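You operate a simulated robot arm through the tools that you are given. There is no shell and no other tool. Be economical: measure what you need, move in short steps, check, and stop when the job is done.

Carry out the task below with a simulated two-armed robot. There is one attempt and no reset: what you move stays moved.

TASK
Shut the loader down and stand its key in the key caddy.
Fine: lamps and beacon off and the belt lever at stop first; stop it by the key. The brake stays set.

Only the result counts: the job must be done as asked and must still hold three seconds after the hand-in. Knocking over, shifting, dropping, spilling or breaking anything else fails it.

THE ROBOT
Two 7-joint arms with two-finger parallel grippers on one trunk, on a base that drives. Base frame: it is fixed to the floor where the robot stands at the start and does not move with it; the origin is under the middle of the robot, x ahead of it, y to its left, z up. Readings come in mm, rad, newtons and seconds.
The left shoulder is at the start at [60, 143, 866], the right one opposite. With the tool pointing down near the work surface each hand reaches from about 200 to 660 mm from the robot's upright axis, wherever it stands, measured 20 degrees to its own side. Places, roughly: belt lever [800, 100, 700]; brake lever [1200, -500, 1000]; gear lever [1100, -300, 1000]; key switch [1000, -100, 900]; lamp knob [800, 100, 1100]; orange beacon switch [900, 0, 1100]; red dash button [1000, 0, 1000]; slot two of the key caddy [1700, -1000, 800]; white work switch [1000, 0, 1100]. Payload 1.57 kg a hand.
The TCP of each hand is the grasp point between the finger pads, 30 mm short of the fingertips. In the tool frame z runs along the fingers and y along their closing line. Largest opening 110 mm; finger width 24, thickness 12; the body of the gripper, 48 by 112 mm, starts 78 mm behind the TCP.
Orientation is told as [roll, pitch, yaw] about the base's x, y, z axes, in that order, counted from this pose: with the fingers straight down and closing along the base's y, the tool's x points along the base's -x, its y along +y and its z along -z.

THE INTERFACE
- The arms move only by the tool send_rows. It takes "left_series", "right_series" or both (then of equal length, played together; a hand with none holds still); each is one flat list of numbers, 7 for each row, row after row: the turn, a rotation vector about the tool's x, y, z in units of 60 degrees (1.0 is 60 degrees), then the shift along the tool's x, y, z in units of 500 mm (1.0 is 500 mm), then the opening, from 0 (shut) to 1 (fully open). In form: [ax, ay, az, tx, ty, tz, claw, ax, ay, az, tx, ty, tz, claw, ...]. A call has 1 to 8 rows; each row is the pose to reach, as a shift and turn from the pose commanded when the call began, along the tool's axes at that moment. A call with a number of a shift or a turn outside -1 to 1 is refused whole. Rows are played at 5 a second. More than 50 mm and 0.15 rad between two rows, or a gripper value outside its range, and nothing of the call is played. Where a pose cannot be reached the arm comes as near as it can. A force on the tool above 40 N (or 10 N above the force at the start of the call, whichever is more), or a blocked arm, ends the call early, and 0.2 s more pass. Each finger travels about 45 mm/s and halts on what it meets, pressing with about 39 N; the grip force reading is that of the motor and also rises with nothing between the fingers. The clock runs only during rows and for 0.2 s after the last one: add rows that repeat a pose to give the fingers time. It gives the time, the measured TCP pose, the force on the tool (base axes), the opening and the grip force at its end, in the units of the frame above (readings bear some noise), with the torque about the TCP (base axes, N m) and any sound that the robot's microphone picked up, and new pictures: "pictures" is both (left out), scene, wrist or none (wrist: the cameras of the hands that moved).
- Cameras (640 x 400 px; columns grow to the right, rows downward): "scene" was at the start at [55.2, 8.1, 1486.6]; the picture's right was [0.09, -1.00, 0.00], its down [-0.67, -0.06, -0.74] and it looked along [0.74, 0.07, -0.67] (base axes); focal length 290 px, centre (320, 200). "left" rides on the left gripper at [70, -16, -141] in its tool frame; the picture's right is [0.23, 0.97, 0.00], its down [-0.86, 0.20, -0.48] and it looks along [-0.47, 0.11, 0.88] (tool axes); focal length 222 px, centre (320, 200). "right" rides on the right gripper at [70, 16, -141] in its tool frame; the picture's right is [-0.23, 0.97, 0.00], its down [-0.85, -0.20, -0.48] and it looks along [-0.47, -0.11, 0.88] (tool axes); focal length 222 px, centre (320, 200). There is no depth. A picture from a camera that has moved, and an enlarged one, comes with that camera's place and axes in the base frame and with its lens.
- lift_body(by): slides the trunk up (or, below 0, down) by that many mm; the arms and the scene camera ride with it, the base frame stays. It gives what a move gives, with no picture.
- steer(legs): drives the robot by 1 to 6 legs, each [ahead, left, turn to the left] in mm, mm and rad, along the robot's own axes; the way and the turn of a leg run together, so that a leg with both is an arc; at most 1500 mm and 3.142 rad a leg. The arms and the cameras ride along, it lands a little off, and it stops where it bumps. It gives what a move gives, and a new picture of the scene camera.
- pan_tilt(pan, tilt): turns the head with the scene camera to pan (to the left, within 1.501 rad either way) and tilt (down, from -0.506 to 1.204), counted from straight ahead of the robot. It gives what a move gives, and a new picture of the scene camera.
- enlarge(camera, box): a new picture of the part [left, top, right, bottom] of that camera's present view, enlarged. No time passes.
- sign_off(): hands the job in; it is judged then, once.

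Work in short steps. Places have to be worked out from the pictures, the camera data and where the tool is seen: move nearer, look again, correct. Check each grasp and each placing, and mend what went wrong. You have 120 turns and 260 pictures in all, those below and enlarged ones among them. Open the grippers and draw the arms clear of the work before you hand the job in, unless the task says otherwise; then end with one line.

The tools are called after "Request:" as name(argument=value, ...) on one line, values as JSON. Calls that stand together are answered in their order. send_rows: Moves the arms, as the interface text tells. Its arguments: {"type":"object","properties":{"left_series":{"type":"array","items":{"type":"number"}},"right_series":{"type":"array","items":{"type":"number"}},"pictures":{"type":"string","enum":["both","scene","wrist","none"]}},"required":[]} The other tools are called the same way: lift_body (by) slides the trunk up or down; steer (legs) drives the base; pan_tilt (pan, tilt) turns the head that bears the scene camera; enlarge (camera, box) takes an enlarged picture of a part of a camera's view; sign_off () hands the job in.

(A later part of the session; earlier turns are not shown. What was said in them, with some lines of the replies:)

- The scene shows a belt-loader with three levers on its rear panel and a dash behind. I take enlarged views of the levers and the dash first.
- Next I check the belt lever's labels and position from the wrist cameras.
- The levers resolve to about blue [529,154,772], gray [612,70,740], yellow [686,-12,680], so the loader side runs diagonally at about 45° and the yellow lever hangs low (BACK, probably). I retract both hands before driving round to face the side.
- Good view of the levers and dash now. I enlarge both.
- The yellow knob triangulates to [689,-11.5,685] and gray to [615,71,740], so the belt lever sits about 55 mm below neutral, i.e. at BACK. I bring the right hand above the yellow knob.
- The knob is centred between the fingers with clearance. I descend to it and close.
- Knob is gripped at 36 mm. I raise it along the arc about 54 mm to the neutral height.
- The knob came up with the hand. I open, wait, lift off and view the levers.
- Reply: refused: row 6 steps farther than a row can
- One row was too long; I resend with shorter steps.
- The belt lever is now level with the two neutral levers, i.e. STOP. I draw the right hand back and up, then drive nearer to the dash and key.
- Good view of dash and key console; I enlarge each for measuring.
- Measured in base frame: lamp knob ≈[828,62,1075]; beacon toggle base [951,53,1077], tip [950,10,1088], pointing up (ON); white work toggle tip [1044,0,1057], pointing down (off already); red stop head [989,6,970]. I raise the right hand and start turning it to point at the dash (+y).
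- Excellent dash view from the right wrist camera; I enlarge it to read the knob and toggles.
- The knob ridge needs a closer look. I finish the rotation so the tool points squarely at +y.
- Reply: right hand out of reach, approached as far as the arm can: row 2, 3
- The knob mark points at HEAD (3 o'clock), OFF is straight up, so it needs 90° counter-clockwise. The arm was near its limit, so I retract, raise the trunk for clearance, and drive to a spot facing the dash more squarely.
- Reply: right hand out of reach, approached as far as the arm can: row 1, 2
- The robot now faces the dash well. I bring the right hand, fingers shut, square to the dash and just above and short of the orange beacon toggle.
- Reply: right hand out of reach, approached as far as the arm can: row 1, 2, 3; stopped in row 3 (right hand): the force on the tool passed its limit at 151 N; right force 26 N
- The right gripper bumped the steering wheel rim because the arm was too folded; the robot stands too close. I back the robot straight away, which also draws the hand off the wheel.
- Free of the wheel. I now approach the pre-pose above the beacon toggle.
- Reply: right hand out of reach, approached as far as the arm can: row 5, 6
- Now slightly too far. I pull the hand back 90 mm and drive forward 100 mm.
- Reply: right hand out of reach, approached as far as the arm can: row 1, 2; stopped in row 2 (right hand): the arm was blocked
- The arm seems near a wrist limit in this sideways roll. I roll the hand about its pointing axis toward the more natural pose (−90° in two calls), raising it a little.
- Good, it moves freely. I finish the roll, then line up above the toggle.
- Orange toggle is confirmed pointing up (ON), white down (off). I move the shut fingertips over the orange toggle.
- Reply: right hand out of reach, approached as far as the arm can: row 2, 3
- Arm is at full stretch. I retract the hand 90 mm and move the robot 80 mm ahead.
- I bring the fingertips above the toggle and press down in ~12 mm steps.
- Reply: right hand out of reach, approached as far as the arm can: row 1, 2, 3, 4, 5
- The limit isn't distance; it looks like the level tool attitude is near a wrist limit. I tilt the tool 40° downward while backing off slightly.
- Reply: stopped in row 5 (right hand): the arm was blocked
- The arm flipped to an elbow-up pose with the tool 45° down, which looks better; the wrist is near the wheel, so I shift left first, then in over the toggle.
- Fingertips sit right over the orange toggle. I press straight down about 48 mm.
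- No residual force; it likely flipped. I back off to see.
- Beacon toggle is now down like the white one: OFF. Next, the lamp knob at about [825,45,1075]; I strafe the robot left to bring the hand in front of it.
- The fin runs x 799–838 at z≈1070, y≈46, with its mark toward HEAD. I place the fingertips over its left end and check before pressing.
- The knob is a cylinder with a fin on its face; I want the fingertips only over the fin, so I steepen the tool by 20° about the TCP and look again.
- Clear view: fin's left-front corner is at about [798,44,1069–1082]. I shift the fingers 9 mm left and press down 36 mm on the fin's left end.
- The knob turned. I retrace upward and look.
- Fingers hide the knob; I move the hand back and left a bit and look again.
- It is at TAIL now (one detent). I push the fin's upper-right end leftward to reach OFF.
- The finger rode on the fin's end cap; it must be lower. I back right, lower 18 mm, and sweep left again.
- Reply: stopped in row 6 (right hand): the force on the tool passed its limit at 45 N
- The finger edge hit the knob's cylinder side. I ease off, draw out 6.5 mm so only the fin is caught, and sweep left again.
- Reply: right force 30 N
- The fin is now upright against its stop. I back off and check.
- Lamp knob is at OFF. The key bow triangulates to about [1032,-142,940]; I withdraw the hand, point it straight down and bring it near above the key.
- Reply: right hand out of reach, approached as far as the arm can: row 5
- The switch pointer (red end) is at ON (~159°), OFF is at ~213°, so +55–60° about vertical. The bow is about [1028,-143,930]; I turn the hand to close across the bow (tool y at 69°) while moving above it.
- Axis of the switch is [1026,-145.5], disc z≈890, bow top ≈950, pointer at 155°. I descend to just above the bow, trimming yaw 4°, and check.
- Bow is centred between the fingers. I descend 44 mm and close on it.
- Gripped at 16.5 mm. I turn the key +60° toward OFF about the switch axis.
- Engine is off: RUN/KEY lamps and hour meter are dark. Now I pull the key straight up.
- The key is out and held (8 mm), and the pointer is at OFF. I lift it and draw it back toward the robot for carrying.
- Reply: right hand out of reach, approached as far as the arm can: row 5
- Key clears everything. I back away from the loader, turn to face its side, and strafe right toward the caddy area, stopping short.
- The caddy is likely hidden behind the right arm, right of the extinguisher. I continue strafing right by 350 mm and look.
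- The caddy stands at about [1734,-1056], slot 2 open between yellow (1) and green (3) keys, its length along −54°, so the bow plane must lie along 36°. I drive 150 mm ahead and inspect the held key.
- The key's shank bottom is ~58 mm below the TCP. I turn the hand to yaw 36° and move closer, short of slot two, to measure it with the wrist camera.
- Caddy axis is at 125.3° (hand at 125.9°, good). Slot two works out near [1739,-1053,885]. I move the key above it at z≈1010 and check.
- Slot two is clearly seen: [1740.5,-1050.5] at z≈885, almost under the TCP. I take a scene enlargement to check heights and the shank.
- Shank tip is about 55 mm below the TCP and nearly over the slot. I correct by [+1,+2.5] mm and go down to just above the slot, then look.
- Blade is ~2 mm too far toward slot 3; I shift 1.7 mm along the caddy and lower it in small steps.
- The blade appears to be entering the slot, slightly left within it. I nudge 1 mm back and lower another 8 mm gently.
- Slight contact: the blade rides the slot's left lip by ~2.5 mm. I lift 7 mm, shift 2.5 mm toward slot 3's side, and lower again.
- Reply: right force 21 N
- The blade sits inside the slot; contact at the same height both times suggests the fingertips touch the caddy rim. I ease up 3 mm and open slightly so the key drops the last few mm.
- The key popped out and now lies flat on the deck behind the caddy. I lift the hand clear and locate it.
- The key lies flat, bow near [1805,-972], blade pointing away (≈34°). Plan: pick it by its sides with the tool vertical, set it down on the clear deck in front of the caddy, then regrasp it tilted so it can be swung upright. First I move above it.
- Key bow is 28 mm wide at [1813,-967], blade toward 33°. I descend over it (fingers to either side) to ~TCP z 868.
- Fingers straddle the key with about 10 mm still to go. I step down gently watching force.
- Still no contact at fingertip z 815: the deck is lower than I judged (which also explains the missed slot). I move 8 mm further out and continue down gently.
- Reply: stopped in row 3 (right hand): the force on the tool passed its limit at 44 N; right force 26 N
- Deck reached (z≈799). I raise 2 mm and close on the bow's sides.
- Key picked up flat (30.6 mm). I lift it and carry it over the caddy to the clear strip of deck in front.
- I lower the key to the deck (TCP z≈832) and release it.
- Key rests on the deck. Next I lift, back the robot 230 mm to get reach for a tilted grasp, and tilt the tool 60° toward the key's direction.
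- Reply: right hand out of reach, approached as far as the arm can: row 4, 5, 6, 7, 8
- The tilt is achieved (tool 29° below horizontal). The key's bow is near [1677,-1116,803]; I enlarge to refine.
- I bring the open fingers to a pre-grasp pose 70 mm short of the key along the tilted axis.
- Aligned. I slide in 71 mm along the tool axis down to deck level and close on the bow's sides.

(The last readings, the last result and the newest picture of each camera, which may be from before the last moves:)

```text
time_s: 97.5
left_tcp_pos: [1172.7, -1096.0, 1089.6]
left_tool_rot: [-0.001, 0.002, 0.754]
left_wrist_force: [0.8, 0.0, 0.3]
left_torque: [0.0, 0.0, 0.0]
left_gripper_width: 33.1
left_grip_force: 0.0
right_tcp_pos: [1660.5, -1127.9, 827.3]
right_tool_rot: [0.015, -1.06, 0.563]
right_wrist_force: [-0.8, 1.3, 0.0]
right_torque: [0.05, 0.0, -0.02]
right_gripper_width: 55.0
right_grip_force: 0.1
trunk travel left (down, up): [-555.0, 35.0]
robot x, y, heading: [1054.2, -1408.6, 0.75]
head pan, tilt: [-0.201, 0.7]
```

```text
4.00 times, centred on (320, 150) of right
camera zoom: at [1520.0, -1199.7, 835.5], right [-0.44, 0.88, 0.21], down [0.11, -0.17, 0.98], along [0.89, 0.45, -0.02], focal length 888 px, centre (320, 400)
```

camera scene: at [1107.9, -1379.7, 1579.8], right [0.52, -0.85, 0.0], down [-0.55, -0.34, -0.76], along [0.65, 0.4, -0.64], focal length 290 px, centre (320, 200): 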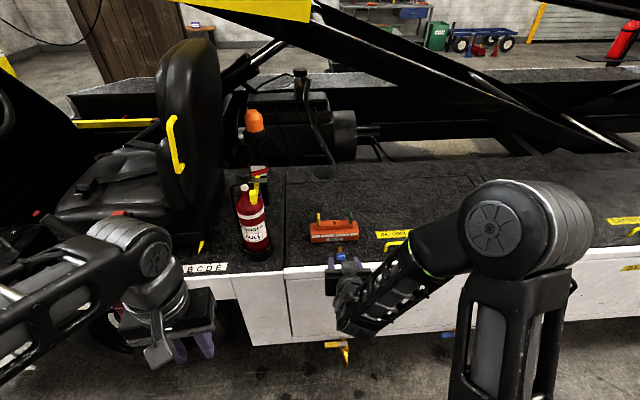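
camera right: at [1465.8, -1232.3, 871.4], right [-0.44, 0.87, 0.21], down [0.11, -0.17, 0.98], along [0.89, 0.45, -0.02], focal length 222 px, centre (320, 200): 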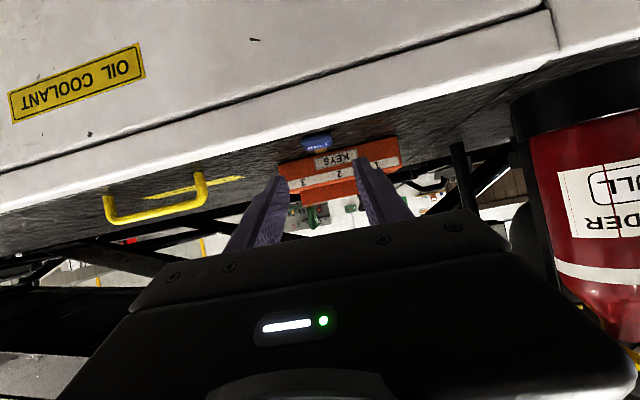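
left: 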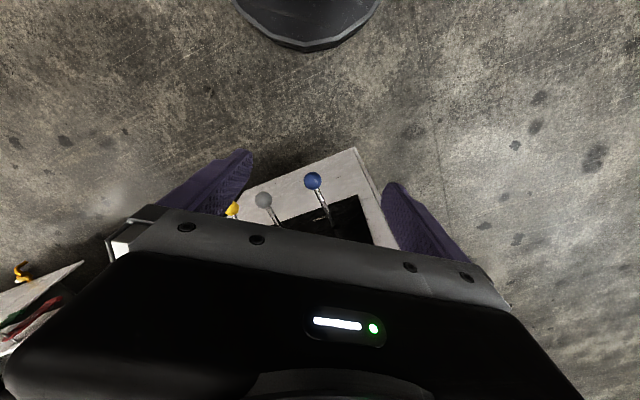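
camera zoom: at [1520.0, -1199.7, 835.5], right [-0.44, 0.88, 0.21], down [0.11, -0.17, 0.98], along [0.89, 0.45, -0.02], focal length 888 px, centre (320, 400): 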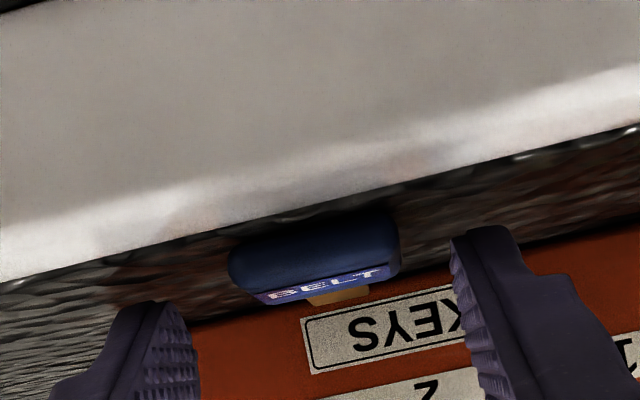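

Fingertips flank the bow. I lower 2.5 mm more and close.

Request:
send_rows(right_series=[0, 0, 0, 0.0044, 0, 0.0024, 0.5, 0, 0, 0, 0.0044, 0, 0.0024, 0.15, 0, 0, 0, 0.0044, 0, 0.0024, 0.15, 0, 0, 0, 0.0044, 0, 0.0024, 0.15, 0, 0, 0, 0.0044, 0, 0.0024, 0.15], pictures="none")

Request:
enlarge(camera="right", box=[240, 100, 400, 200])

```text
time_s: 98.7
left_tcp_pos: [1171.6, -1095.5, 1089.4]
left_tool_rot: [-0.002, 0.002, 0.753]
left_wrist_force: [-0.1, 0.1, -0.2]
left_torque: [0.03, -0.02, -0.02]
left_gripper_width: 32.9
left_grip_force: 0.1
right_tcp_pos: [1660.7, -1126.8, 824.7]
right_tool_rot: [0.015, -1.061, 0.565]
right_wrist_force: [0.9, -1.0, 3.4]
right_torque: [-0.06, -0.11, 0.0]
right_gripper_width: 30.7
right_grip_force: 36.6
trunk travel left (down, up): [-555.0, 35.0]
robot x, y, heading: [1056.6, -1402.2, 0.751]
head pan, tilt: [-0.201, 0.7]
```

```text
4.00 times, centred on (320, 150) of right
camera zoom: at [1519.8, -1199.4, 833.8], right [-0.44, 0.88, 0.21], down [0.11, -0.17, 0.98], along [0.89, 0.45, -0.02], focal length 888 px, centre (320, 400)
```

zoom: 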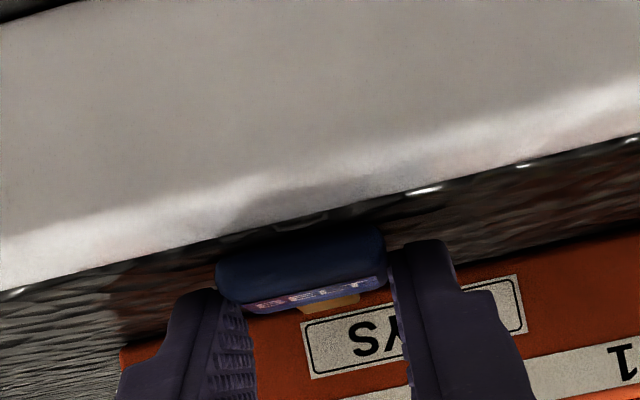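

Gripped at 30.7 mm. I lift straight up 130 mm.

Request:
send_rows(right_series=[0, 0, 0, -0.026, 0, -0.0147, 0.15, 0, 0, 0, -0.1, 0, -0.056, 0.15, 0, 0, 0, -0.18, 0, -0.1, 0.15, 0, 0, 0, -0.2267, 0, -0.127, 0.15], pictures="wrist")

Request:
enlarge(camera="scene", box=[300, 185, 400, 280])

```text
time_s: 99.7
left_tcp_pos: [1173.7, -1094.4, 1089.0]
left_tool_rot: [-0.001, 0.003, 0.752]
left_wrist_force: [-0.7, 0.2, 0.5]
left_torque: [-0.02, 0.0, 0.0]
left_gripper_width: 32.9
left_grip_force: 0.3
right_tcp_pos: [1660.9, -1129.0, 953.5]
right_tool_rot: [0.016, -1.06, 0.563]
right_wrist_force: [0.3, 0.3, -1.0]
right_torque: [-0.03, 0.0, 0.02]
right_gripper_width: 30.6
right_grip_force: 38.9
trunk travel left (down, up): [-555.0, 35.0]
robot x, y, heading: [1056.8, -1404.9, 0.75]
head pan, tilt: [-0.201, 0.7]
camera right: at [1519.9, -1201.0, 962.5], right [-0.44, 0.87, 0.21], down [0.11, -0.17, 0.98], along [0.89, 0.45, -0.02], focal length 222 px, centre (320, 200)
```

right: 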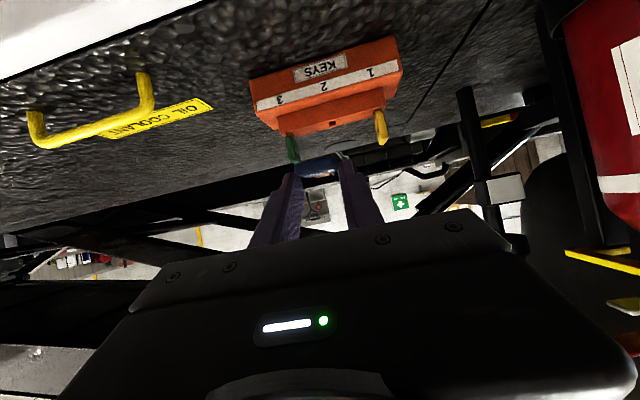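

```text
4.21 times, centred on (350, 232) of scene
camera zoom: at [1107.2, -1381.5, 1579.8], right [0.52, -0.85, 0.0], down [-0.55, -0.34, -0.77], along [0.65, 0.4, -0.64], focal length 1220 px, centre (194, 63)
```

zoom: 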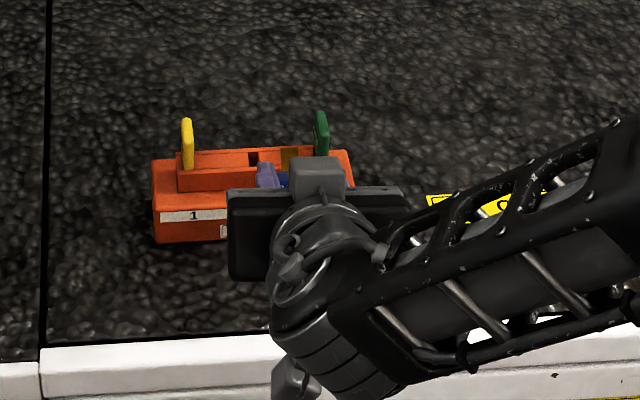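

Held. I swing the tool up to vertical (60°), drawing back 100 mm for reach.

Request:
send_rows(right_series=[0, 0.125, 0, 0.0035, 0, -0.0268, 0.15, 0, 0.25, 0, 0.007, 0, -0.0535, 0.15, 0, 0.375, 0, 0.0105, 0, -0.0803, 0.15, 0, 0.5, 0, 0.014, 0, -0.107, 0.15, 0, 0.625, 0, 0.0175, 0, -0.1338, 0.15, 0, 0.75, 0, 0.021, 0, -0.1605, 0.15, 0, 0.875, 0, 0.0245, 0, -0.1873, 0.15, 0, 1, 0, 0.028, 0, -0.214, 0.15], pictures="none")

Request:
steer(legs=[[180, 0, 0]])

Request:
enlarge(camera="right", box=[200, 90, 440, 240])

```text
time_s: 101.5
left_tcp_pos: [1172.7, -1095.7, 1088.1]
left_tool_rot: [0.0, 0.002, 0.752]
left_wrist_force: [0.0, -0.3, -0.6]
left_torque: [-0.01, -0.06, 0.0]
left_gripper_width: 33.0
left_grip_force: 0.0
right_tcp_pos: [1577.8, -1183.9, 995.3]
right_tool_rot: [0.009, -0.009, 0.579]
right_wrist_force: [0.5, 0.2, -0.2]
right_torque: [0.03, -0.03, -0.01]
right_gripper_width: 30.4
right_grip_force: 39.1
trunk travel left (down, up): [-555.0, 35.0]
robot x, y, heading: [1052.7, -1406.1, 0.747]
head pan, tilt: [-0.201, 0.7]
```

```text
time_s: 103.0
left_tcp_pos: [1306.5, -971.6, 1088.9]
left_tool_rot: [0.003, 0.002, 0.751]
left_wrist_force: [-0.2, 0.1, 0.1]
left_torque: [-0.04, 0.04, 0.03]
left_gripper_width: 33.0
left_grip_force: 0.0
right_tcp_pos: [1711.1, -1059.6, 994.9]
right_tool_rot: [0.006, -0.013, 0.576]
right_wrist_force: [0.1, 0.0, 0.1]
right_torque: [-0.01, 0.01, 0.0]
right_gripper_width: 30.6
right_grip_force: 39.5
trunk travel left (down, up): [-555.0, 35.0]
robot x, y, heading: [1184.7, -1280.2, 0.747]
head pan, tilt: [-0.201, 0.7]
camera scene: at [1241.3, -1256.5, 1579.7], right [0.52, -0.85, 0.0], down [-0.55, -0.34, -0.76], along [0.65, 0.4, -0.65], focal length 290 px, centre (320, 200)
```

scene: 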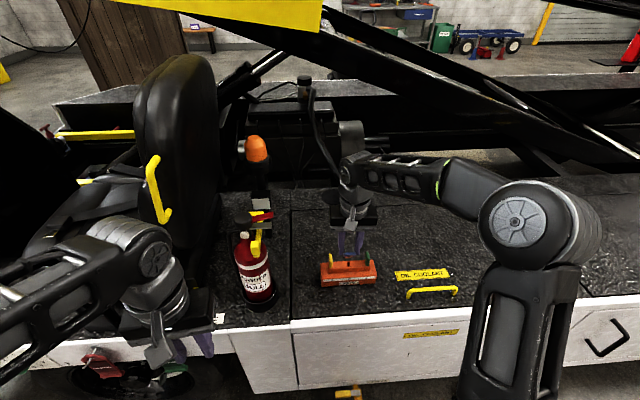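

```text
2.67 times, centred on (320, 165) of right
camera zoom: at [1642.9, -1086.1, 1135.0], right [-0.34, 0.94, 0.01], down [0.82, 0.29, 0.49], along [0.46, 0.18, -0.87], focal length 592 px, centre (320, 293)
```

zoom: 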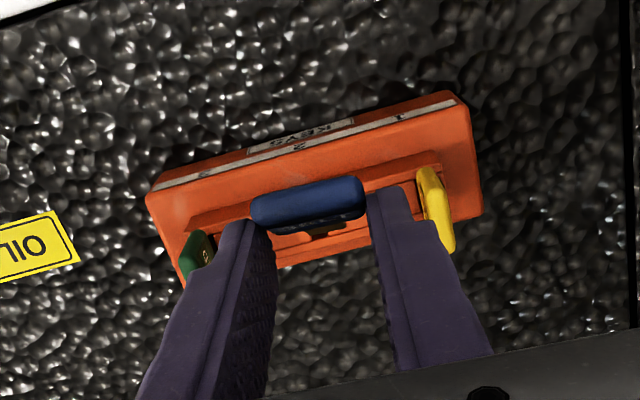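

Key is hanging 30° off vertical. Now I yaw the hand −87° so the bow plane lines up with the slot (two calls), then tilt the last 29°.

Request:
send_rows(right_series=[0, 0, 0.125, 0, 0, -0.01, 0.15, 0, 0, 0.25, 0, 0, -0.02, 0.15, 0, 0, 0.375, 0, 0, -0.03, 0.15, 0, 0, 0.5, 0, 0, -0.04, 0.15, 0, 0, 0.625, 0, 0, -0.04, 0.15, 0, 0, 0.75, 0, 0, -0.04, 0.15, 0, 0, 0.875, 0, 0, -0.04, 0.15, 0, 0, 1, 0, 0, -0.04, 0.15], pictures="none")

Request:
send_rows(right_series=[0, 0, 0.125, 0, 0, 0, 0.15, 0, 0, 0.25, 0, 0, 0, 0.15, 0, 0, 0.375, 0, 0, 0, 0.15, 0, 0, 0.45, 0, 0, 0, 0.15], pictures="none")

Request:
send_rows(right_series=[0, 0.122, 0, 0, 0, 0, 0.15, 0, 0.244, 0, 0, 0, 0, 0.15, 0, 0.366, 0, 0, 0, 0, 0.15, 0, 0.487, 0, 0, 0, 0, 0.15], pictures="both")

Request:
enlarge(camera="scene", box=[300, 200, 400, 300])

```text
time_s: 104.8
left_tcp_pos: [1304.9, -971.3, 1087.8]
left_tool_rot: [-0.001, 0.001, 0.751]
left_wrist_force: [0.0, -0.8, 0.4]
left_torque: [0.02, -0.03, -0.01]
left_gripper_width: 33.0
left_grip_force: 0.0
right_tcp_pos: [1710.7, -1060.5, 1013.5]
right_tool_rot: [0.016, 0.0, -0.473]
right_wrist_force: [0.2, -0.5, -0.9]
right_torque: [-0.02, -0.01, 0.0]
right_gripper_width: 30.6
right_grip_force: 39.0
trunk travel left (down, up): [-555.0, 35.0]
robot x, y, heading: [1187.9, -1282.3, 0.748]
head pan, tilt: [-0.201, 0.7]
```

```text
time_s: 105.8
left_tcp_pos: [1305.8, -971.8, 1087.6]
left_tool_rot: [0.0, 0.001, 0.751]
left_wrist_force: [0.8, 0.0, -0.7]
left_torque: [-0.01, -0.01, 0.01]
left_gripper_width: 33.1
left_grip_force: 0.0
right_tcp_pos: [1710.3, -1059.6, 1013.4]
right_tool_rot: [0.014, 0.008, -0.944]
right_wrist_force: [0.0, 0.5, -0.4]
right_torque: [-0.02, -0.01, 0.01]
right_gripper_width: 30.7
right_grip_force: 39.0
trunk travel left (down, up): [-555.0, 35.0]
robot x, y, heading: [1189.5, -1281.9, 0.748]
head pan, tilt: [-0.201, 0.7]
```

```text
time_s: 106.8
left_tcp_pos: [1305.0, -972.1, 1088.2]
left_tool_rot: [0.0, 0.002, 0.753]
left_wrist_force: [0.4, 0.4, -0.2]
left_torque: [0.04, 0.0, 0.01]
left_gripper_width: 32.8
left_grip_force: 0.0
right_tcp_pos: [1710.6, -1059.9, 1015.5]
right_tool_rot: [0.018, 0.519, -0.931]
right_wrist_force: [1.1, -0.1, 0.1]
right_torque: [-0.01, -0.01, -0.01]
right_gripper_width: 30.7
right_grip_force: 38.8
trunk travel left (down, up): [-555.0, 35.0]
robot x, y, heading: [1187.8, -1282.6, 0.749]
head pan, tilt: [-0.201, 0.7]
camera scene: at [1240.5, -1257.9, 1579.8], right [0.52, -0.85, 0.0], down [-0.55, -0.34, -0.76], along [0.65, 0.4, -0.64], focal length 290 px, centre (320, 200)
camera right: at [1727.4, -1060.1, 1172.8], right [0.9, 0.42, -0.1], down [0.42, -0.91, -0.01], along [-0.09, -0.03, -1.0], focal length 222 px, centre (320, 200)
```

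scene: 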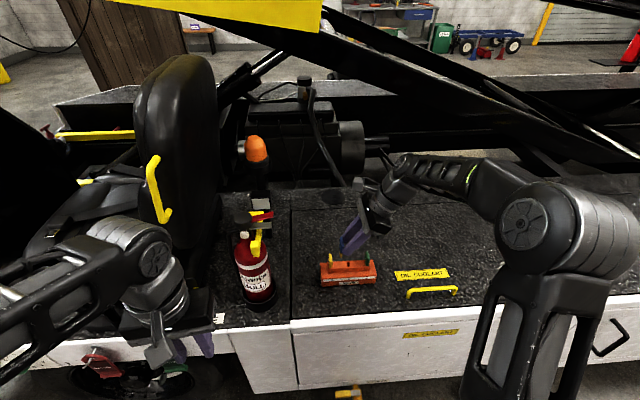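
right: 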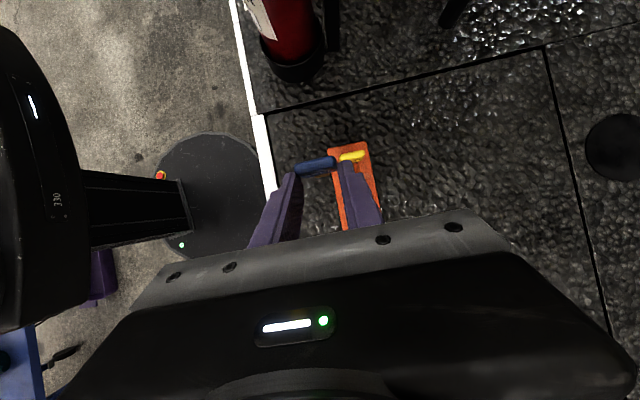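

```text
4.00 times, centred on (350, 250) of scene
camera zoom: at [1240.5, -1257.9, 1579.8], right [0.52, -0.85, 0.0], down [-0.55, -0.34, -0.76], along [0.65, 0.4, -0.64], focal length 1159 px, centre (200, 0)
```

zoom: 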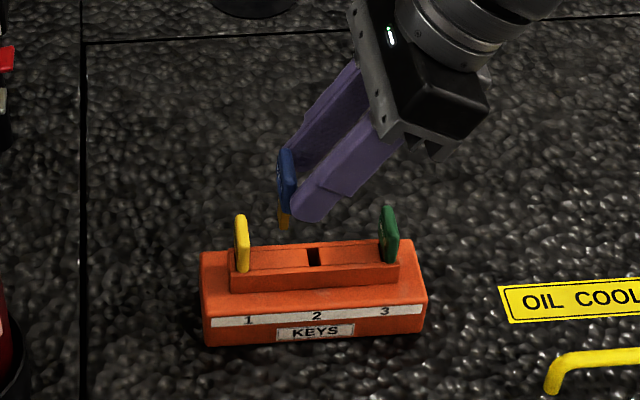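

Excellent: the key is upright, blade down, in the same attitude as the neighbours, and the wrist camera looks straight down. I enlarge it to align with slot two.

Request:
enlarge(camera="right", box=[280, 120, 420, 220])

Request:
enlarge(camera="scene", box=[330, 225, 385, 280])

```text
4.00 times, centred on (350, 170) of right
camera zoom: at [1727.4, -1060.1, 1172.8], right [0.9, 0.42, -0.1], down [0.42, -0.91, -0.01], along [-0.09, -0.03, -1.0], focal length 888 px, centre (200, 320)
```

zoom: 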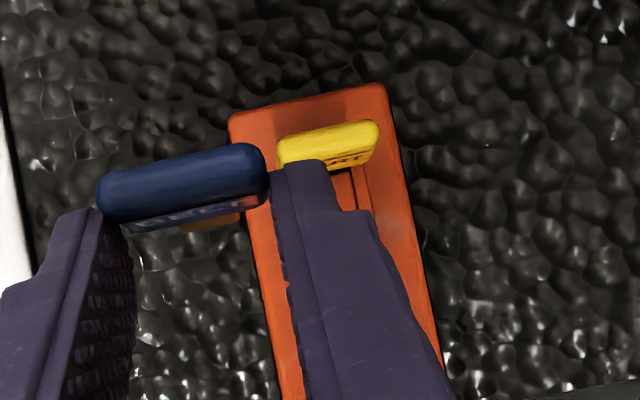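

```text
7.27 times, centred on (358, 252) of scene
camera zoom: at [1240.5, -1257.9, 1579.8], right [0.52, -0.85, 0.0], down [-0.55, -0.34, -0.76], along [0.65, 0.4, -0.64], focal length 2107 px, centre (47, -182)
```

zoom: 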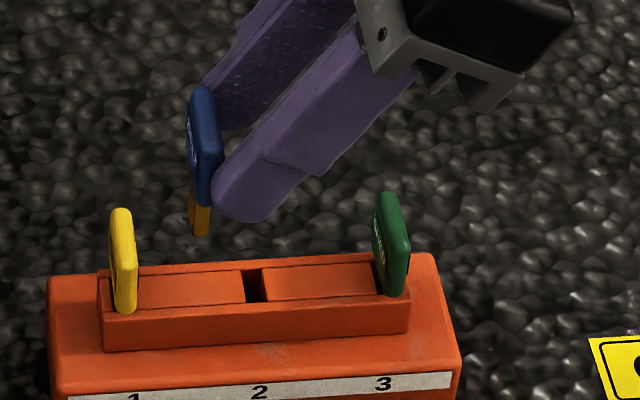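

Blade tip ≈[1699.5,-1042,947]; slot two ≈[1748.5,-1046.8,860]. I move over the slot and descend 40 mm, then re-check.

Request:
send_rows(right_series=[0, 0, 0, -0.0287, 0.0365, -0.0156, 0.15, 0, 0, 0, -0.0574, 0.073, -0.0312, 0.15, 0, 0, 0, -0.0775, 0.0724, 0.0038, 0.15, 0, 0, 0, -0.0976, 0.0718, 0.0388, 0.15, 0, 0, 0, -0.0976, 0.0718, 0.0388, 0.15], pictures="none")

Request:
enlarge(camera="right", box=[280, 120, 420, 220])

Request:
enlarge(camera="scene", box=[330, 225, 385, 280])

```text
time_s: 108.0
left_tcp_pos: [1305.6, -972.0, 1088.9]
left_tool_rot: [-0.001, 0.002, 0.753]
left_wrist_force: [-0.3, -0.2, 0.4]
left_torque: [0.01, 0.0, -0.03]
left_gripper_width: 32.8
left_grip_force: 0.0
right_tcp_pos: [1758.2, -1066.8, 974.5]
right_tool_rot: [0.015, 0.516, -0.933]
right_wrist_force: [0.0, -0.1, -0.9]
right_torque: [-0.01, -0.01, 0.02]
right_gripper_width: 30.3
right_grip_force: 39.2
trunk travel left (down, up): [-555.0, 35.0]
robot x, y, heading: [1185.8, -1282.8, 0.745]
head pan, tilt: [-0.201, 0.7]
```

```text
4.00 times, centred on (350, 170) of right
camera zoom: at [1775.5, -1065.3, 1132.5], right [0.9, 0.42, -0.1], down [0.42, -0.91, -0.01], along [-0.09, -0.03, -1.0], focal length 888 px, centre (200, 320)
```

zoom: 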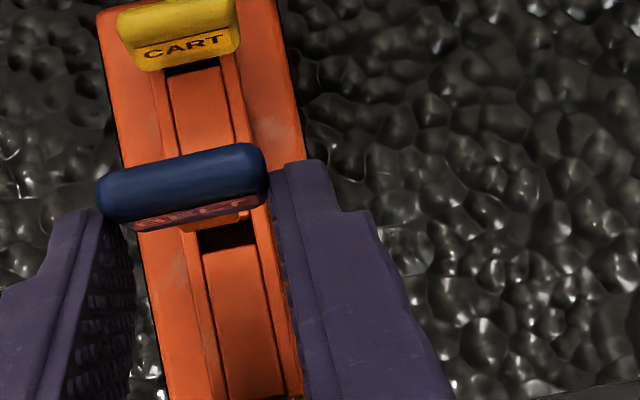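

```text
7.27 times, centred on (358, 252) of scene
camera zoom: at [1239.9, -1257.7, 1579.8], right [0.52, -0.85, 0.0], down [-0.55, -0.34, -0.76], along [0.65, 0.4, -0.64], focal length 2107 px, centre (47, -182)
```

zoom: 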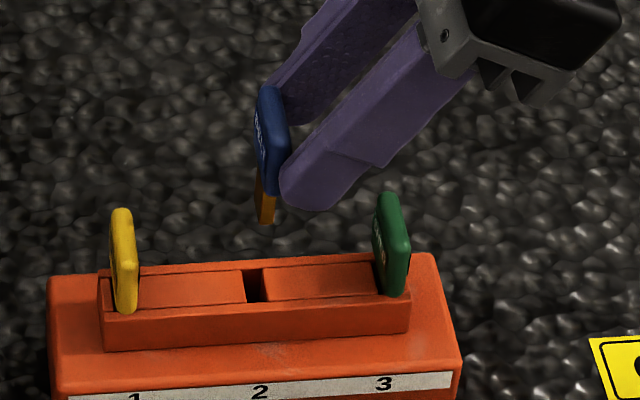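

Nearly over it. I correct by [+1.6,+3] mm and descend 38 mm to just above the slot, then check again.

Request:
send_rows(right_series=[0, 0, 0, 0.0012, 0.0062, 0.0016, 0.15, 0, 0, 0, -0.018, 0.0056, 0.035, 0.15, 0, 0, 0, -0.0366, 0.005, 0.068, 0.15, 0, 0, 0, -0.0366, 0.005, 0.068, 0.15], pictures="none")

Request:
enlarge(camera="right", box=[280, 120, 420, 220])

Request:
enlarge(camera="scene", box=[335, 235, 380, 280])

```text
time_s: 109.0
left_tcp_pos: [1305.5, -971.7, 1089.3]
left_tool_rot: [-0.001, 0.001, 0.753]
left_wrist_force: [0.5, 0.2, 0.2]
left_torque: [-0.04, -0.02, -0.01]
left_gripper_width: 33.1
left_grip_force: 0.0
right_tcp_pos: [1761.7, -1062.7, 935.9]
right_tool_rot: [0.017, 0.517, -0.933]
right_wrist_force: [0.4, -0.1, -0.3]
right_torque: [-0.02, 0.05, -0.04]
right_gripper_width: 30.6
right_grip_force: 39.2
trunk travel left (down, up): [-555.0, 35.0]
robot x, y, heading: [1188.5, -1282.2, 0.753]
head pan, tilt: [-0.201, 0.7]
```

```text
4.00 times, centred on (350, 170) of right
camera zoom: at [1777.4, -1062.2, 1093.7], right [0.9, 0.42, -0.1], down [0.42, -0.91, -0.01], along [-0.09, -0.03, -1.0], focal length 888 px, centre (200, 320)
```

zoom: 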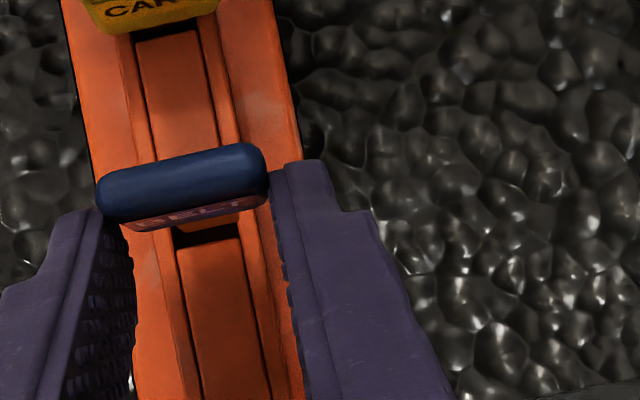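

```text
8.89 times, centred on (358, 258) of scene
camera zoom: at [1240.0, -1257.7, 1579.8], right [0.52, -0.85, 0.0], down [-0.55, -0.34, -0.76], along [0.65, 0.4, -0.64], focal length 2575 px, centre (-13, -311)
```

zoom: 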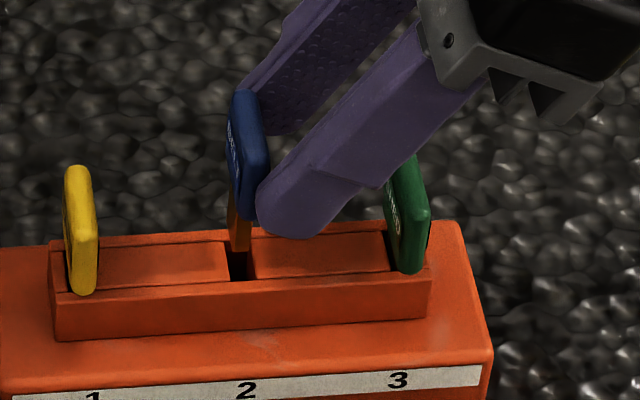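

Key is ~2–3 mm too far out along the slot. I shift it back 2.7 mm and lower in 6 mm steps.

Request:
send_rows(right_series=[0, 0, 0, -0.0006, -0.0052, -0.0004, 0.15, 0, 0, 0, -0.0066, -0.0054, 0.0101, 0.15, 0, 0, 0, -0.0126, -0.0056, 0.0206, 0.15, 0, 0, 0, -0.0126, -0.0056, 0.0206, 0.15], pictures="none")

Request:
enlarge(camera="right", box=[280, 120, 420, 220])

Request:
enlarge(camera="scene", box=[335, 235, 380, 280])

```text
time_s: 110.0
left_tcp_pos: [1305.4, -971.2, 1088.2]
left_tool_rot: [0.002, 0.002, 0.751]
left_wrist_force: [-0.7, 0.1, 0.0]
left_torque: [-0.01, 0.02, -0.01]
left_gripper_width: 33.2
left_grip_force: 0.0
right_tcp_pos: [1759.7, -1064.9, 922.6]
right_tool_rot: [0.015, 0.515, -0.934]
right_wrist_force: [0.0, -0.2, 0.3]
right_torque: [0.01, 0.0, -0.02]
right_gripper_width: 30.6
right_grip_force: 39.0
trunk travel left (down, up): [-555.0, 35.0]
robot x, y, heading: [1189.0, -1282.5, 0.746]
head pan, tilt: [-0.201, 0.7]
```

```text
4.00 times, centred on (350, 170) of right
camera zoom: at [1776.4, -1064.6, 1080.9], right [0.9, 0.41, -0.1], down [0.42, -0.91, -0.01], along [-0.09, -0.03, -1.0], focal length 888 px, centre (200, 320)
```

zoom: 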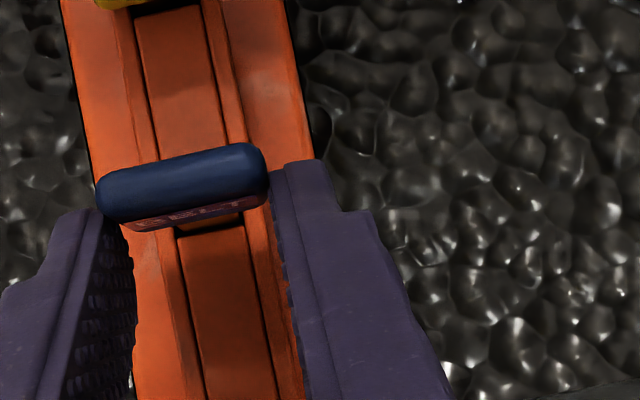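

```text
8.89 times, centred on (358, 258) of scene
camera zoom: at [1240.1, -1257.7, 1579.8], right [0.52, -0.85, 0.0], down [-0.55, -0.34, -0.76], along [0.65, 0.4, -0.64], focal length 2575 px, centre (-13, -311)
```

zoom: 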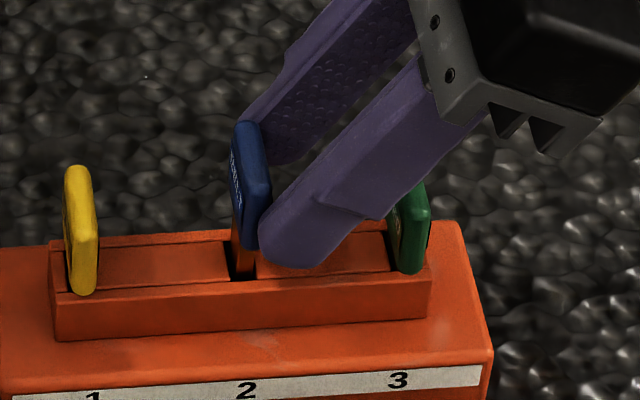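

No contact yet with the tip about at slot level; blade sits slightly right in the slot. I nudge 1 mm left and lower 7 mm more.

Request:
send_rows(right_series=[0, 0, 0, 0.0017, 0, 0.001, 0.15, 0, 0, 0, -0.0018, 0, 0.0071, 0.15, 0, 0, 0, -0.0053, 0, 0.0132, 0.15, 0, 0, 0, -0.0053, 0, 0.0132, 0.15], pictures="none")

Request:
enlarge(camera="scene", box=[335, 235, 380, 280])

```text
time_s: 111.0
left_tcp_pos: [1304.5, -972.3, 1088.1]
left_tool_rot: [0.001, 0.001, 0.75]
left_wrist_force: [0.3, 0.3, 0.3]
left_torque: [0.03, -0.02, -0.01]
left_gripper_width: 33.0
left_grip_force: 0.1
right_tcp_pos: [1759.5, -1064.2, 915.4]
right_tool_rot: [0.017, 0.517, -0.932]
right_wrist_force: [-0.1, -0.5, -0.1]
right_torque: [0.01, 0.0, 0.02]
right_gripper_width: 30.6
right_grip_force: 38.8
trunk travel left (down, up): [-555.0, 35.0]
robot x, y, heading: [1183.1, -1280.8, 0.753]
head pan, tilt: [-0.201, 0.7]
```

```text
8.89 times, centred on (358, 258) of scene
camera zoom: at [1240.1, -1257.7, 1579.8], right [0.52, -0.85, 0.0], down [-0.55, -0.34, -0.76], along [0.65, 0.4, -0.64], focal length 2575 px, centre (-13, -311)
```

zoom: 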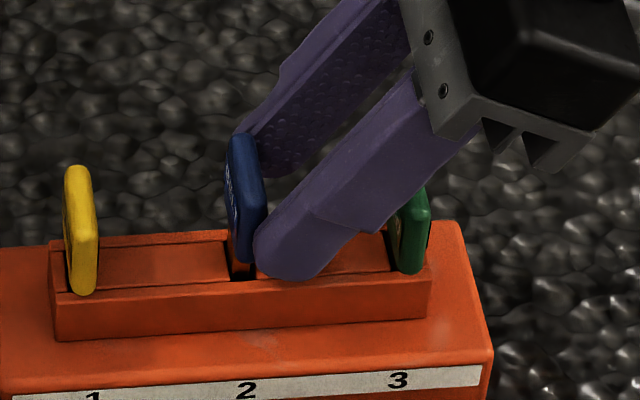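

The blade is sliding into slot two without force. I lower further in 3 mm steps up to 9 mm.

Request:
send_rows(right_series=[0, 0, 0, -0.003, 0, 0.0053, 0.15, 0, 0, 0, -0.006, 0, 0.0105, 0.15, 0, 0, 0, -0.009, 0, 0.0158, 0.15, 0, 0, 0, -0.009, 0, 0.0158, 0.15], pictures="none")

Request:
enlarge(camera="scene", box=[335, 235, 380, 280])

Request:
enlarge(camera="right", box=[280, 120, 420, 220])

```text
time_s: 112.0
left_tcp_pos: [1305.3, -971.7, 1088.8]
left_tool_rot: [0.001, 0.003, 0.752]
left_wrist_force: [0.1, -0.9, 0.5]
left_torque: [-0.03, -0.02, -0.01]
left_gripper_width: 32.8
left_grip_force: 0.1
right_tcp_pos: [1759.2, -1063.9, 907.7]
right_tool_rot: [0.015, 0.518, -0.934]
right_wrist_force: [-0.3, 0.7, -1.4]
right_torque: [-0.03, -0.02, 0.02]
right_gripper_width: 30.7
right_grip_force: 38.9
trunk travel left (down, up): [-555.0, 35.0]
robot x, y, heading: [1189.7, -1280.4, 0.748]
head pan, tilt: [-0.201, 0.7]
```

```text
8.89 times, centred on (358, 258) of scene
camera zoom: at [1240.3, -1257.6, 1579.8], right [0.52, -0.85, 0.0], down [-0.55, -0.34, -0.76], along [0.65, 0.4, -0.64], focal length 2575 px, centre (-13, -311)
```

zoom: 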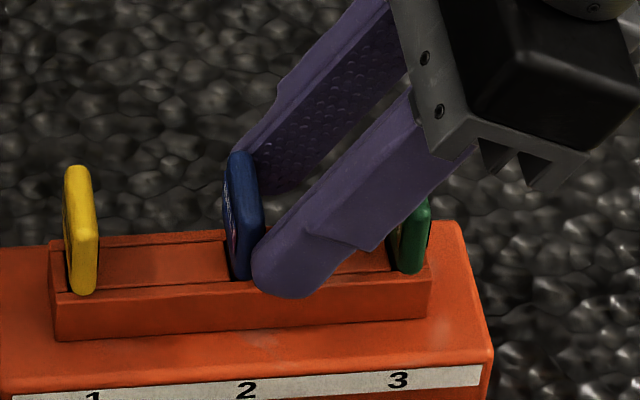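

```text
4.00 times, centred on (350, 170) of right
camera zoom: at [1775.8, -1063.5, 1065.0], right [0.9, 0.41, -0.1], down [0.42, -0.91, -0.01], along [-0.09, -0.03, -1.0], focal length 888 px, centre (200, 320)
```

zoom: 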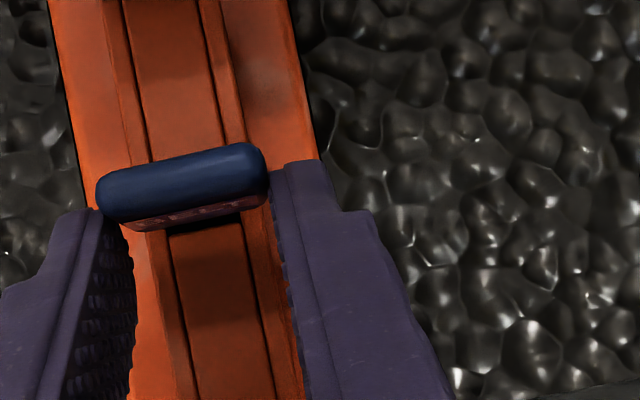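

The bow is within ~2 mm of seated, blade fully inside slot two. I lower 2 mm more and then open gently.

Request:
send_rows(right_series=[0, 0, 0, -0.002, 0, 0.0035, 0.15, 0, 0, 0, -0.002, 0, 0.0035, 0.15], pictures="none")

Request:
send_rows(right_series=[0, 0, 0, 0, 0, 0, 0.32, 0, 0, 0, 0, 0, 0, 0.38, 0, 0, 0, 0, 0, 0, 0.42, 0, 0, 0, 0, 0, 0, 0.42], pictures="none")

Request:
enlarge(camera="scene", box=[335, 235, 380, 280])

Request:
enlarge(camera="right", box=[280, 120, 420, 220])

```text
time_s: 112.6
left_tcp_pos: [1305.9, -971.5, 1088.7]
left_tool_rot: [0.002, 0.003, 0.752]
left_wrist_force: [0.4, -0.8, -0.4]
left_torque: [0.02, 0.03, 0.03]
left_gripper_width: 33.2
left_grip_force: 0.1
right_tcp_pos: [1759.1, -1063.9, 905.1]
right_tool_rot: [0.017, 0.517, -0.933]
right_wrist_force: [0.0, 0.0, -0.4]
right_torque: [0.01, -0.04, 0.0]
right_gripper_width: 30.3
right_grip_force: 39.6
trunk travel left (down, up): [-555.0, 35.0]
robot x, y, heading: [1187.8, -1285.2, 0.753]
head pan, tilt: [-0.201, 0.7]
```

```text
time_s: 113.6
left_tcp_pos: [1307.1, -971.7, 1088.4]
left_tool_rot: [-0.001, 0.001, 0.753]
left_wrist_force: [-0.6, 0.3, -0.4]
left_torque: [0.02, 0.0, 0.02]
left_gripper_width: 32.7
left_grip_force: 0.2
right_tcp_pos: [1758.8, -1064.6, 904.4]
right_tool_rot: [0.015, 0.517, -0.931]
right_wrist_force: [-0.8, -0.4, -0.7]
right_torque: [-0.02, 0.01, 0.03]
right_gripper_width: 46.1
right_grip_force: 0.1
trunk travel left (down, up): [-555.0, 35.0]
robot x, y, heading: [1188.6, -1280.1, 0.752]
head pan, tilt: [-0.201, 0.7]
```

```text
8.89 times, centred on (358, 258) of scene
camera zoom: at [1240.1, -1257.7, 1579.8], right [0.52, -0.85, 0.0], down [-0.55, -0.34, -0.76], along [0.65, 0.4, -0.64], focal length 2575 px, centre (-13, -311)
```

zoom: 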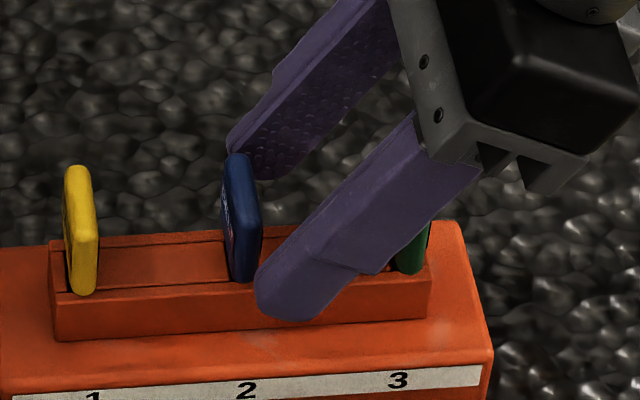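

```text
4.00 times, centred on (350, 170) of right
camera zoom: at [1775.7, -1063.4, 1063.3], right [0.9, 0.42, -0.1], down [0.42, -0.91, -0.01], along [-0.09, -0.03, -1.0], focal length 888 px, centre (200, 320)
```

zoom: 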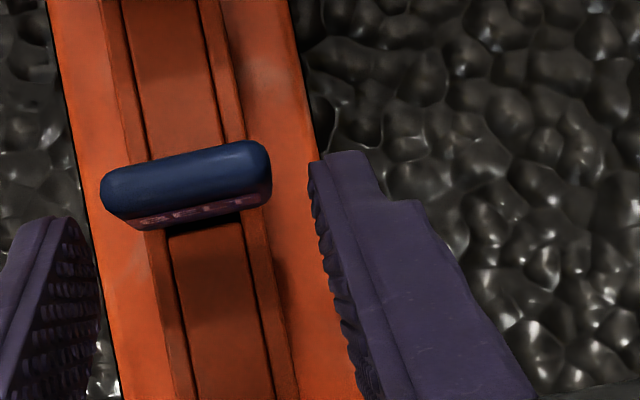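

The key stands in slot two by itself. I withdraw the hand along its own axis, well clear.

Request:
send_rows(right_series=[0, 0, 0, 0, 0, -0.03, 0.42, 0, 0, 0, 0, 0, -0.1, 0.42, 0, 0, 0, 0, 0, -0.18, 0.42, 0, 0, 0, 0, 0, -0.26, 0.42, 0, 0, 0, 0, 0, -0.32, 0.42], pictures="none")

Request:
enlarge(camera="scene", box=[320, 215, 400, 295])

```text
time_s: 114.8
left_tcp_pos: [1304.5, -971.8, 1088.1]
left_tool_rot: [-0.001, 0.001, 0.752]
left_wrist_force: [0.1, -0.2, 0.3]
left_torque: [0.03, 0.02, 0.01]
left_gripper_width: 33.0
left_grip_force: 0.1
right_tcp_pos: [1803.0, -1129.2, 1045.5]
right_tool_rot: [0.015, 0.516, -0.931]
right_wrist_force: [0.0, -0.5, -0.4]
right_torque: [-0.01, 0.0, -0.01]
right_gripper_width: 46.4
right_grip_force: 0.0
trunk travel left (down, up): [-555.0, 35.0]
robot x, y, heading: [1189.5, -1283.1, 0.75]
head pan, tilt: [-0.201, 0.7]
```

```text
5.00 times, centred on (360, 255) of scene
camera zoom: at [1240.0, -1257.9, 1579.8], right [0.52, -0.85, 0.0], down [-0.55, -0.34, -0.77], along [0.65, 0.4, -0.64], focal length 1448 px, centre (120, -75)
```

zoom: 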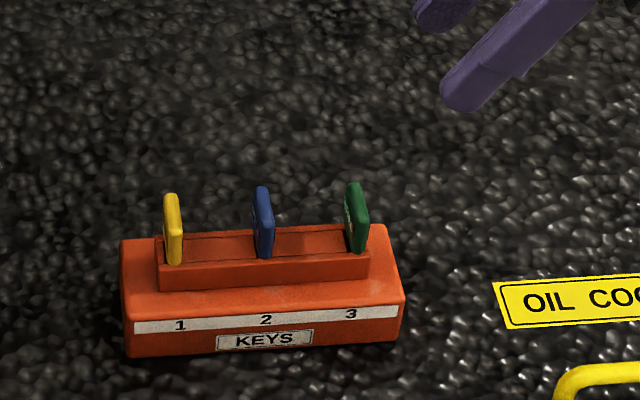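

Key stands seated in slot two. I back the robot off, open the left gripper, and look over to the dash and levers for a last check.

Request:
steer(legs=[[-350, 0, 0]])

Request:
send_rows(left_series=[0, 0, 0, 0, 0, 0, 0.8, 0, 0, 0, 0, 0, 0, 0.8, 0, 0, 0, 0, 0, 0, 0.8], right_series=[0, 0, 0, 0, 0, 0, 0.8, 0, 0, 0, 0, 0, 0, 0.8, 0, 0, 0, 0, 0, 0, 0.8], pictures="none")

Request:
pan_tilt(pan=0.8, tilt=0.35)

```text
time_s: 117.0
left_tcp_pos: [1049.1, -1210.5, 1088.3]
left_tool_rot: [0.001, 0.001, 0.751]
left_wrist_force: [-1.0, 0.2, -1.0]
left_torque: [0.02, -0.02, 0.01]
left_gripper_width: 32.9
left_grip_force: 0.0
right_tcp_pos: [1546.9, -1368.0, 1046.6]
right_tool_rot: [0.017, 0.516, -0.931]
right_wrist_force: [0.6, 0.2, 0.7]
right_torque: [-0.01, -0.04, 0.0]
right_gripper_width: 46.2
right_grip_force: 0.1
trunk travel left (down, up): [-555.0, 35.0]
robot x, y, heading: [928.1, -1526.2, 0.75]
head pan, tilt: [-0.201, 0.7]
camera scene: at [983.6, -1496.9, 1579.8], right [0.52, -0.85, 0.0], down [-0.55, -0.34, -0.77], along [0.65, 0.4, -0.64], focal length 290 px, centre (320, 200)
```

scene: 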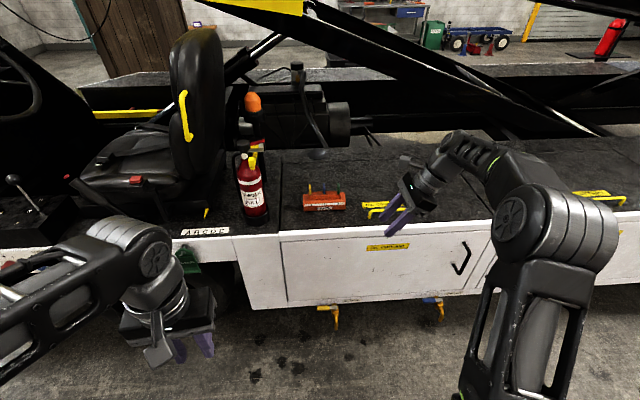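

```text
time_s: 117.8
left_tcp_pos: [1049.5, -1210.3, 1086.8]
left_tool_rot: [-0.001, 0.002, 0.751]
left_wrist_force: [0.4, 0.4, 0.0]
left_torque: [0.0, -0.01, 0.03]
left_gripper_width: 88.0
left_grip_force: 0.1
right_tcp_pos: [1546.7, -1368.0, 1045.2]
right_tool_rot: [0.017, 0.516, -0.931]
right_wrist_force: [0.2, 0.4, -0.8]
right_torque: [0.03, -0.02, 0.02]
right_gripper_width: 88.3
right_grip_force: 0.1
trunk travel left (down, up): [-555.0, 35.0]
robot x, y, heading: [933.6, -1518.9, 0.753]
head pan, tilt: [-0.201, 0.7]
```

```text
time_s: 119.1
left_tcp_pos: [1050.1, -1208.7, 1088.4]
left_tool_rot: [0.0, 0.002, 0.754]
left_wrist_force: [-0.2, -0.3, -0.6]
left_torque: [-0.02, -0.04, 0.01]
left_gripper_width: 87.7
left_grip_force: 0.0
right_tcp_pos: [1547.0, -1367.6, 1044.5]
right_tool_rot: [0.014, 0.515, -0.932]
right_wrist_force: [-0.4, 0.6, 0.3]
right_torque: [0.02, -0.02, -0.01]
right_gripper_width: 88.0
right_grip_force: 0.1
trunk travel left (down, up): [-555.0, 35.0]
robot x, y, heading: [933.2, -1521.7, 0.749]
head pan, tilt: [0.799, 0.351]
camera scene: at [914.1, -1447.4, 1611.2], right [1.0, -0.02, 0.0], down [-0.01, -0.34, -0.94], along [0.02, 0.94, -0.34], focal length 290 px, centre (320, 200)
```

scene: 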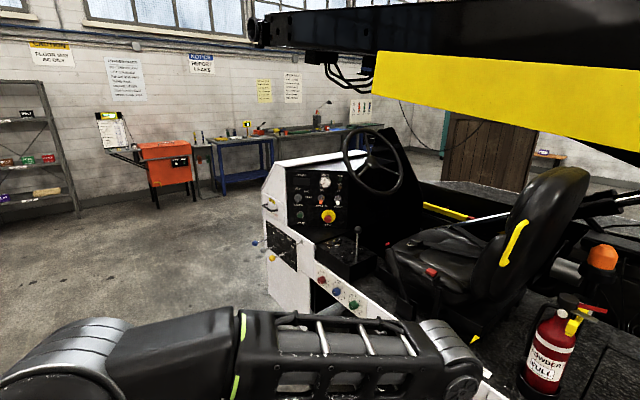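

Request:
enlarge(camera="scene", box=[245, 155, 385, 285])

Request:
enlarge(camera="scene", box=[330, 220, 480, 330])

```text
3.08 times, centred on (315, 220) of scene
camera zoom: at [914.1, -1447.4, 1611.2], right [1.0, -0.02, 0.0], down [-0.01, -0.34, -0.94], along [0.02, 0.94, -0.34], focal length 891 px, centre (335, 138)
```

zoom: 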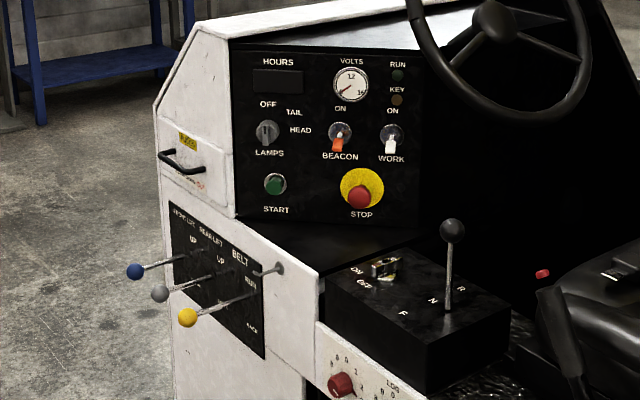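

```text
3.64 times, centred on (405, 275) of scene
camera zoom: at [914.1, -1447.4, 1611.2], right [1.0, -0.02, 0.0], down [-0.01, -0.34, -0.94], along [0.02, 0.94, -0.34], focal length 1053 px, centre (11, -73)
```

zoom: 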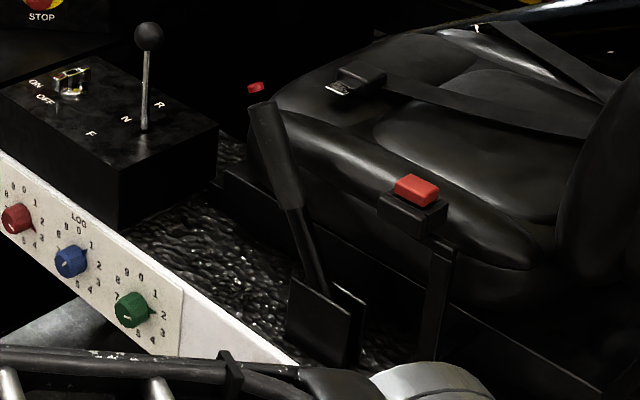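

All three levers lie parallel (belt at stop), the lamp knob is at OFF, both toggles are down, the engine is dark, the gear and brake levers look as they were, and the key stands in slot two with the arms clear and open. I hand in.

Request:
sign_off()

```text
The job is handed in.
```

I shut the loader down by the key and stood the key in slot two of the caddy. The belt lever is at stop, lamps and beacon are off, and I left the brake lever alone. On the way, the right gripper bumped the steering wheel rim once. The key also fell onto the deck on my first try at the slot; I picked it up and seated it on the second.
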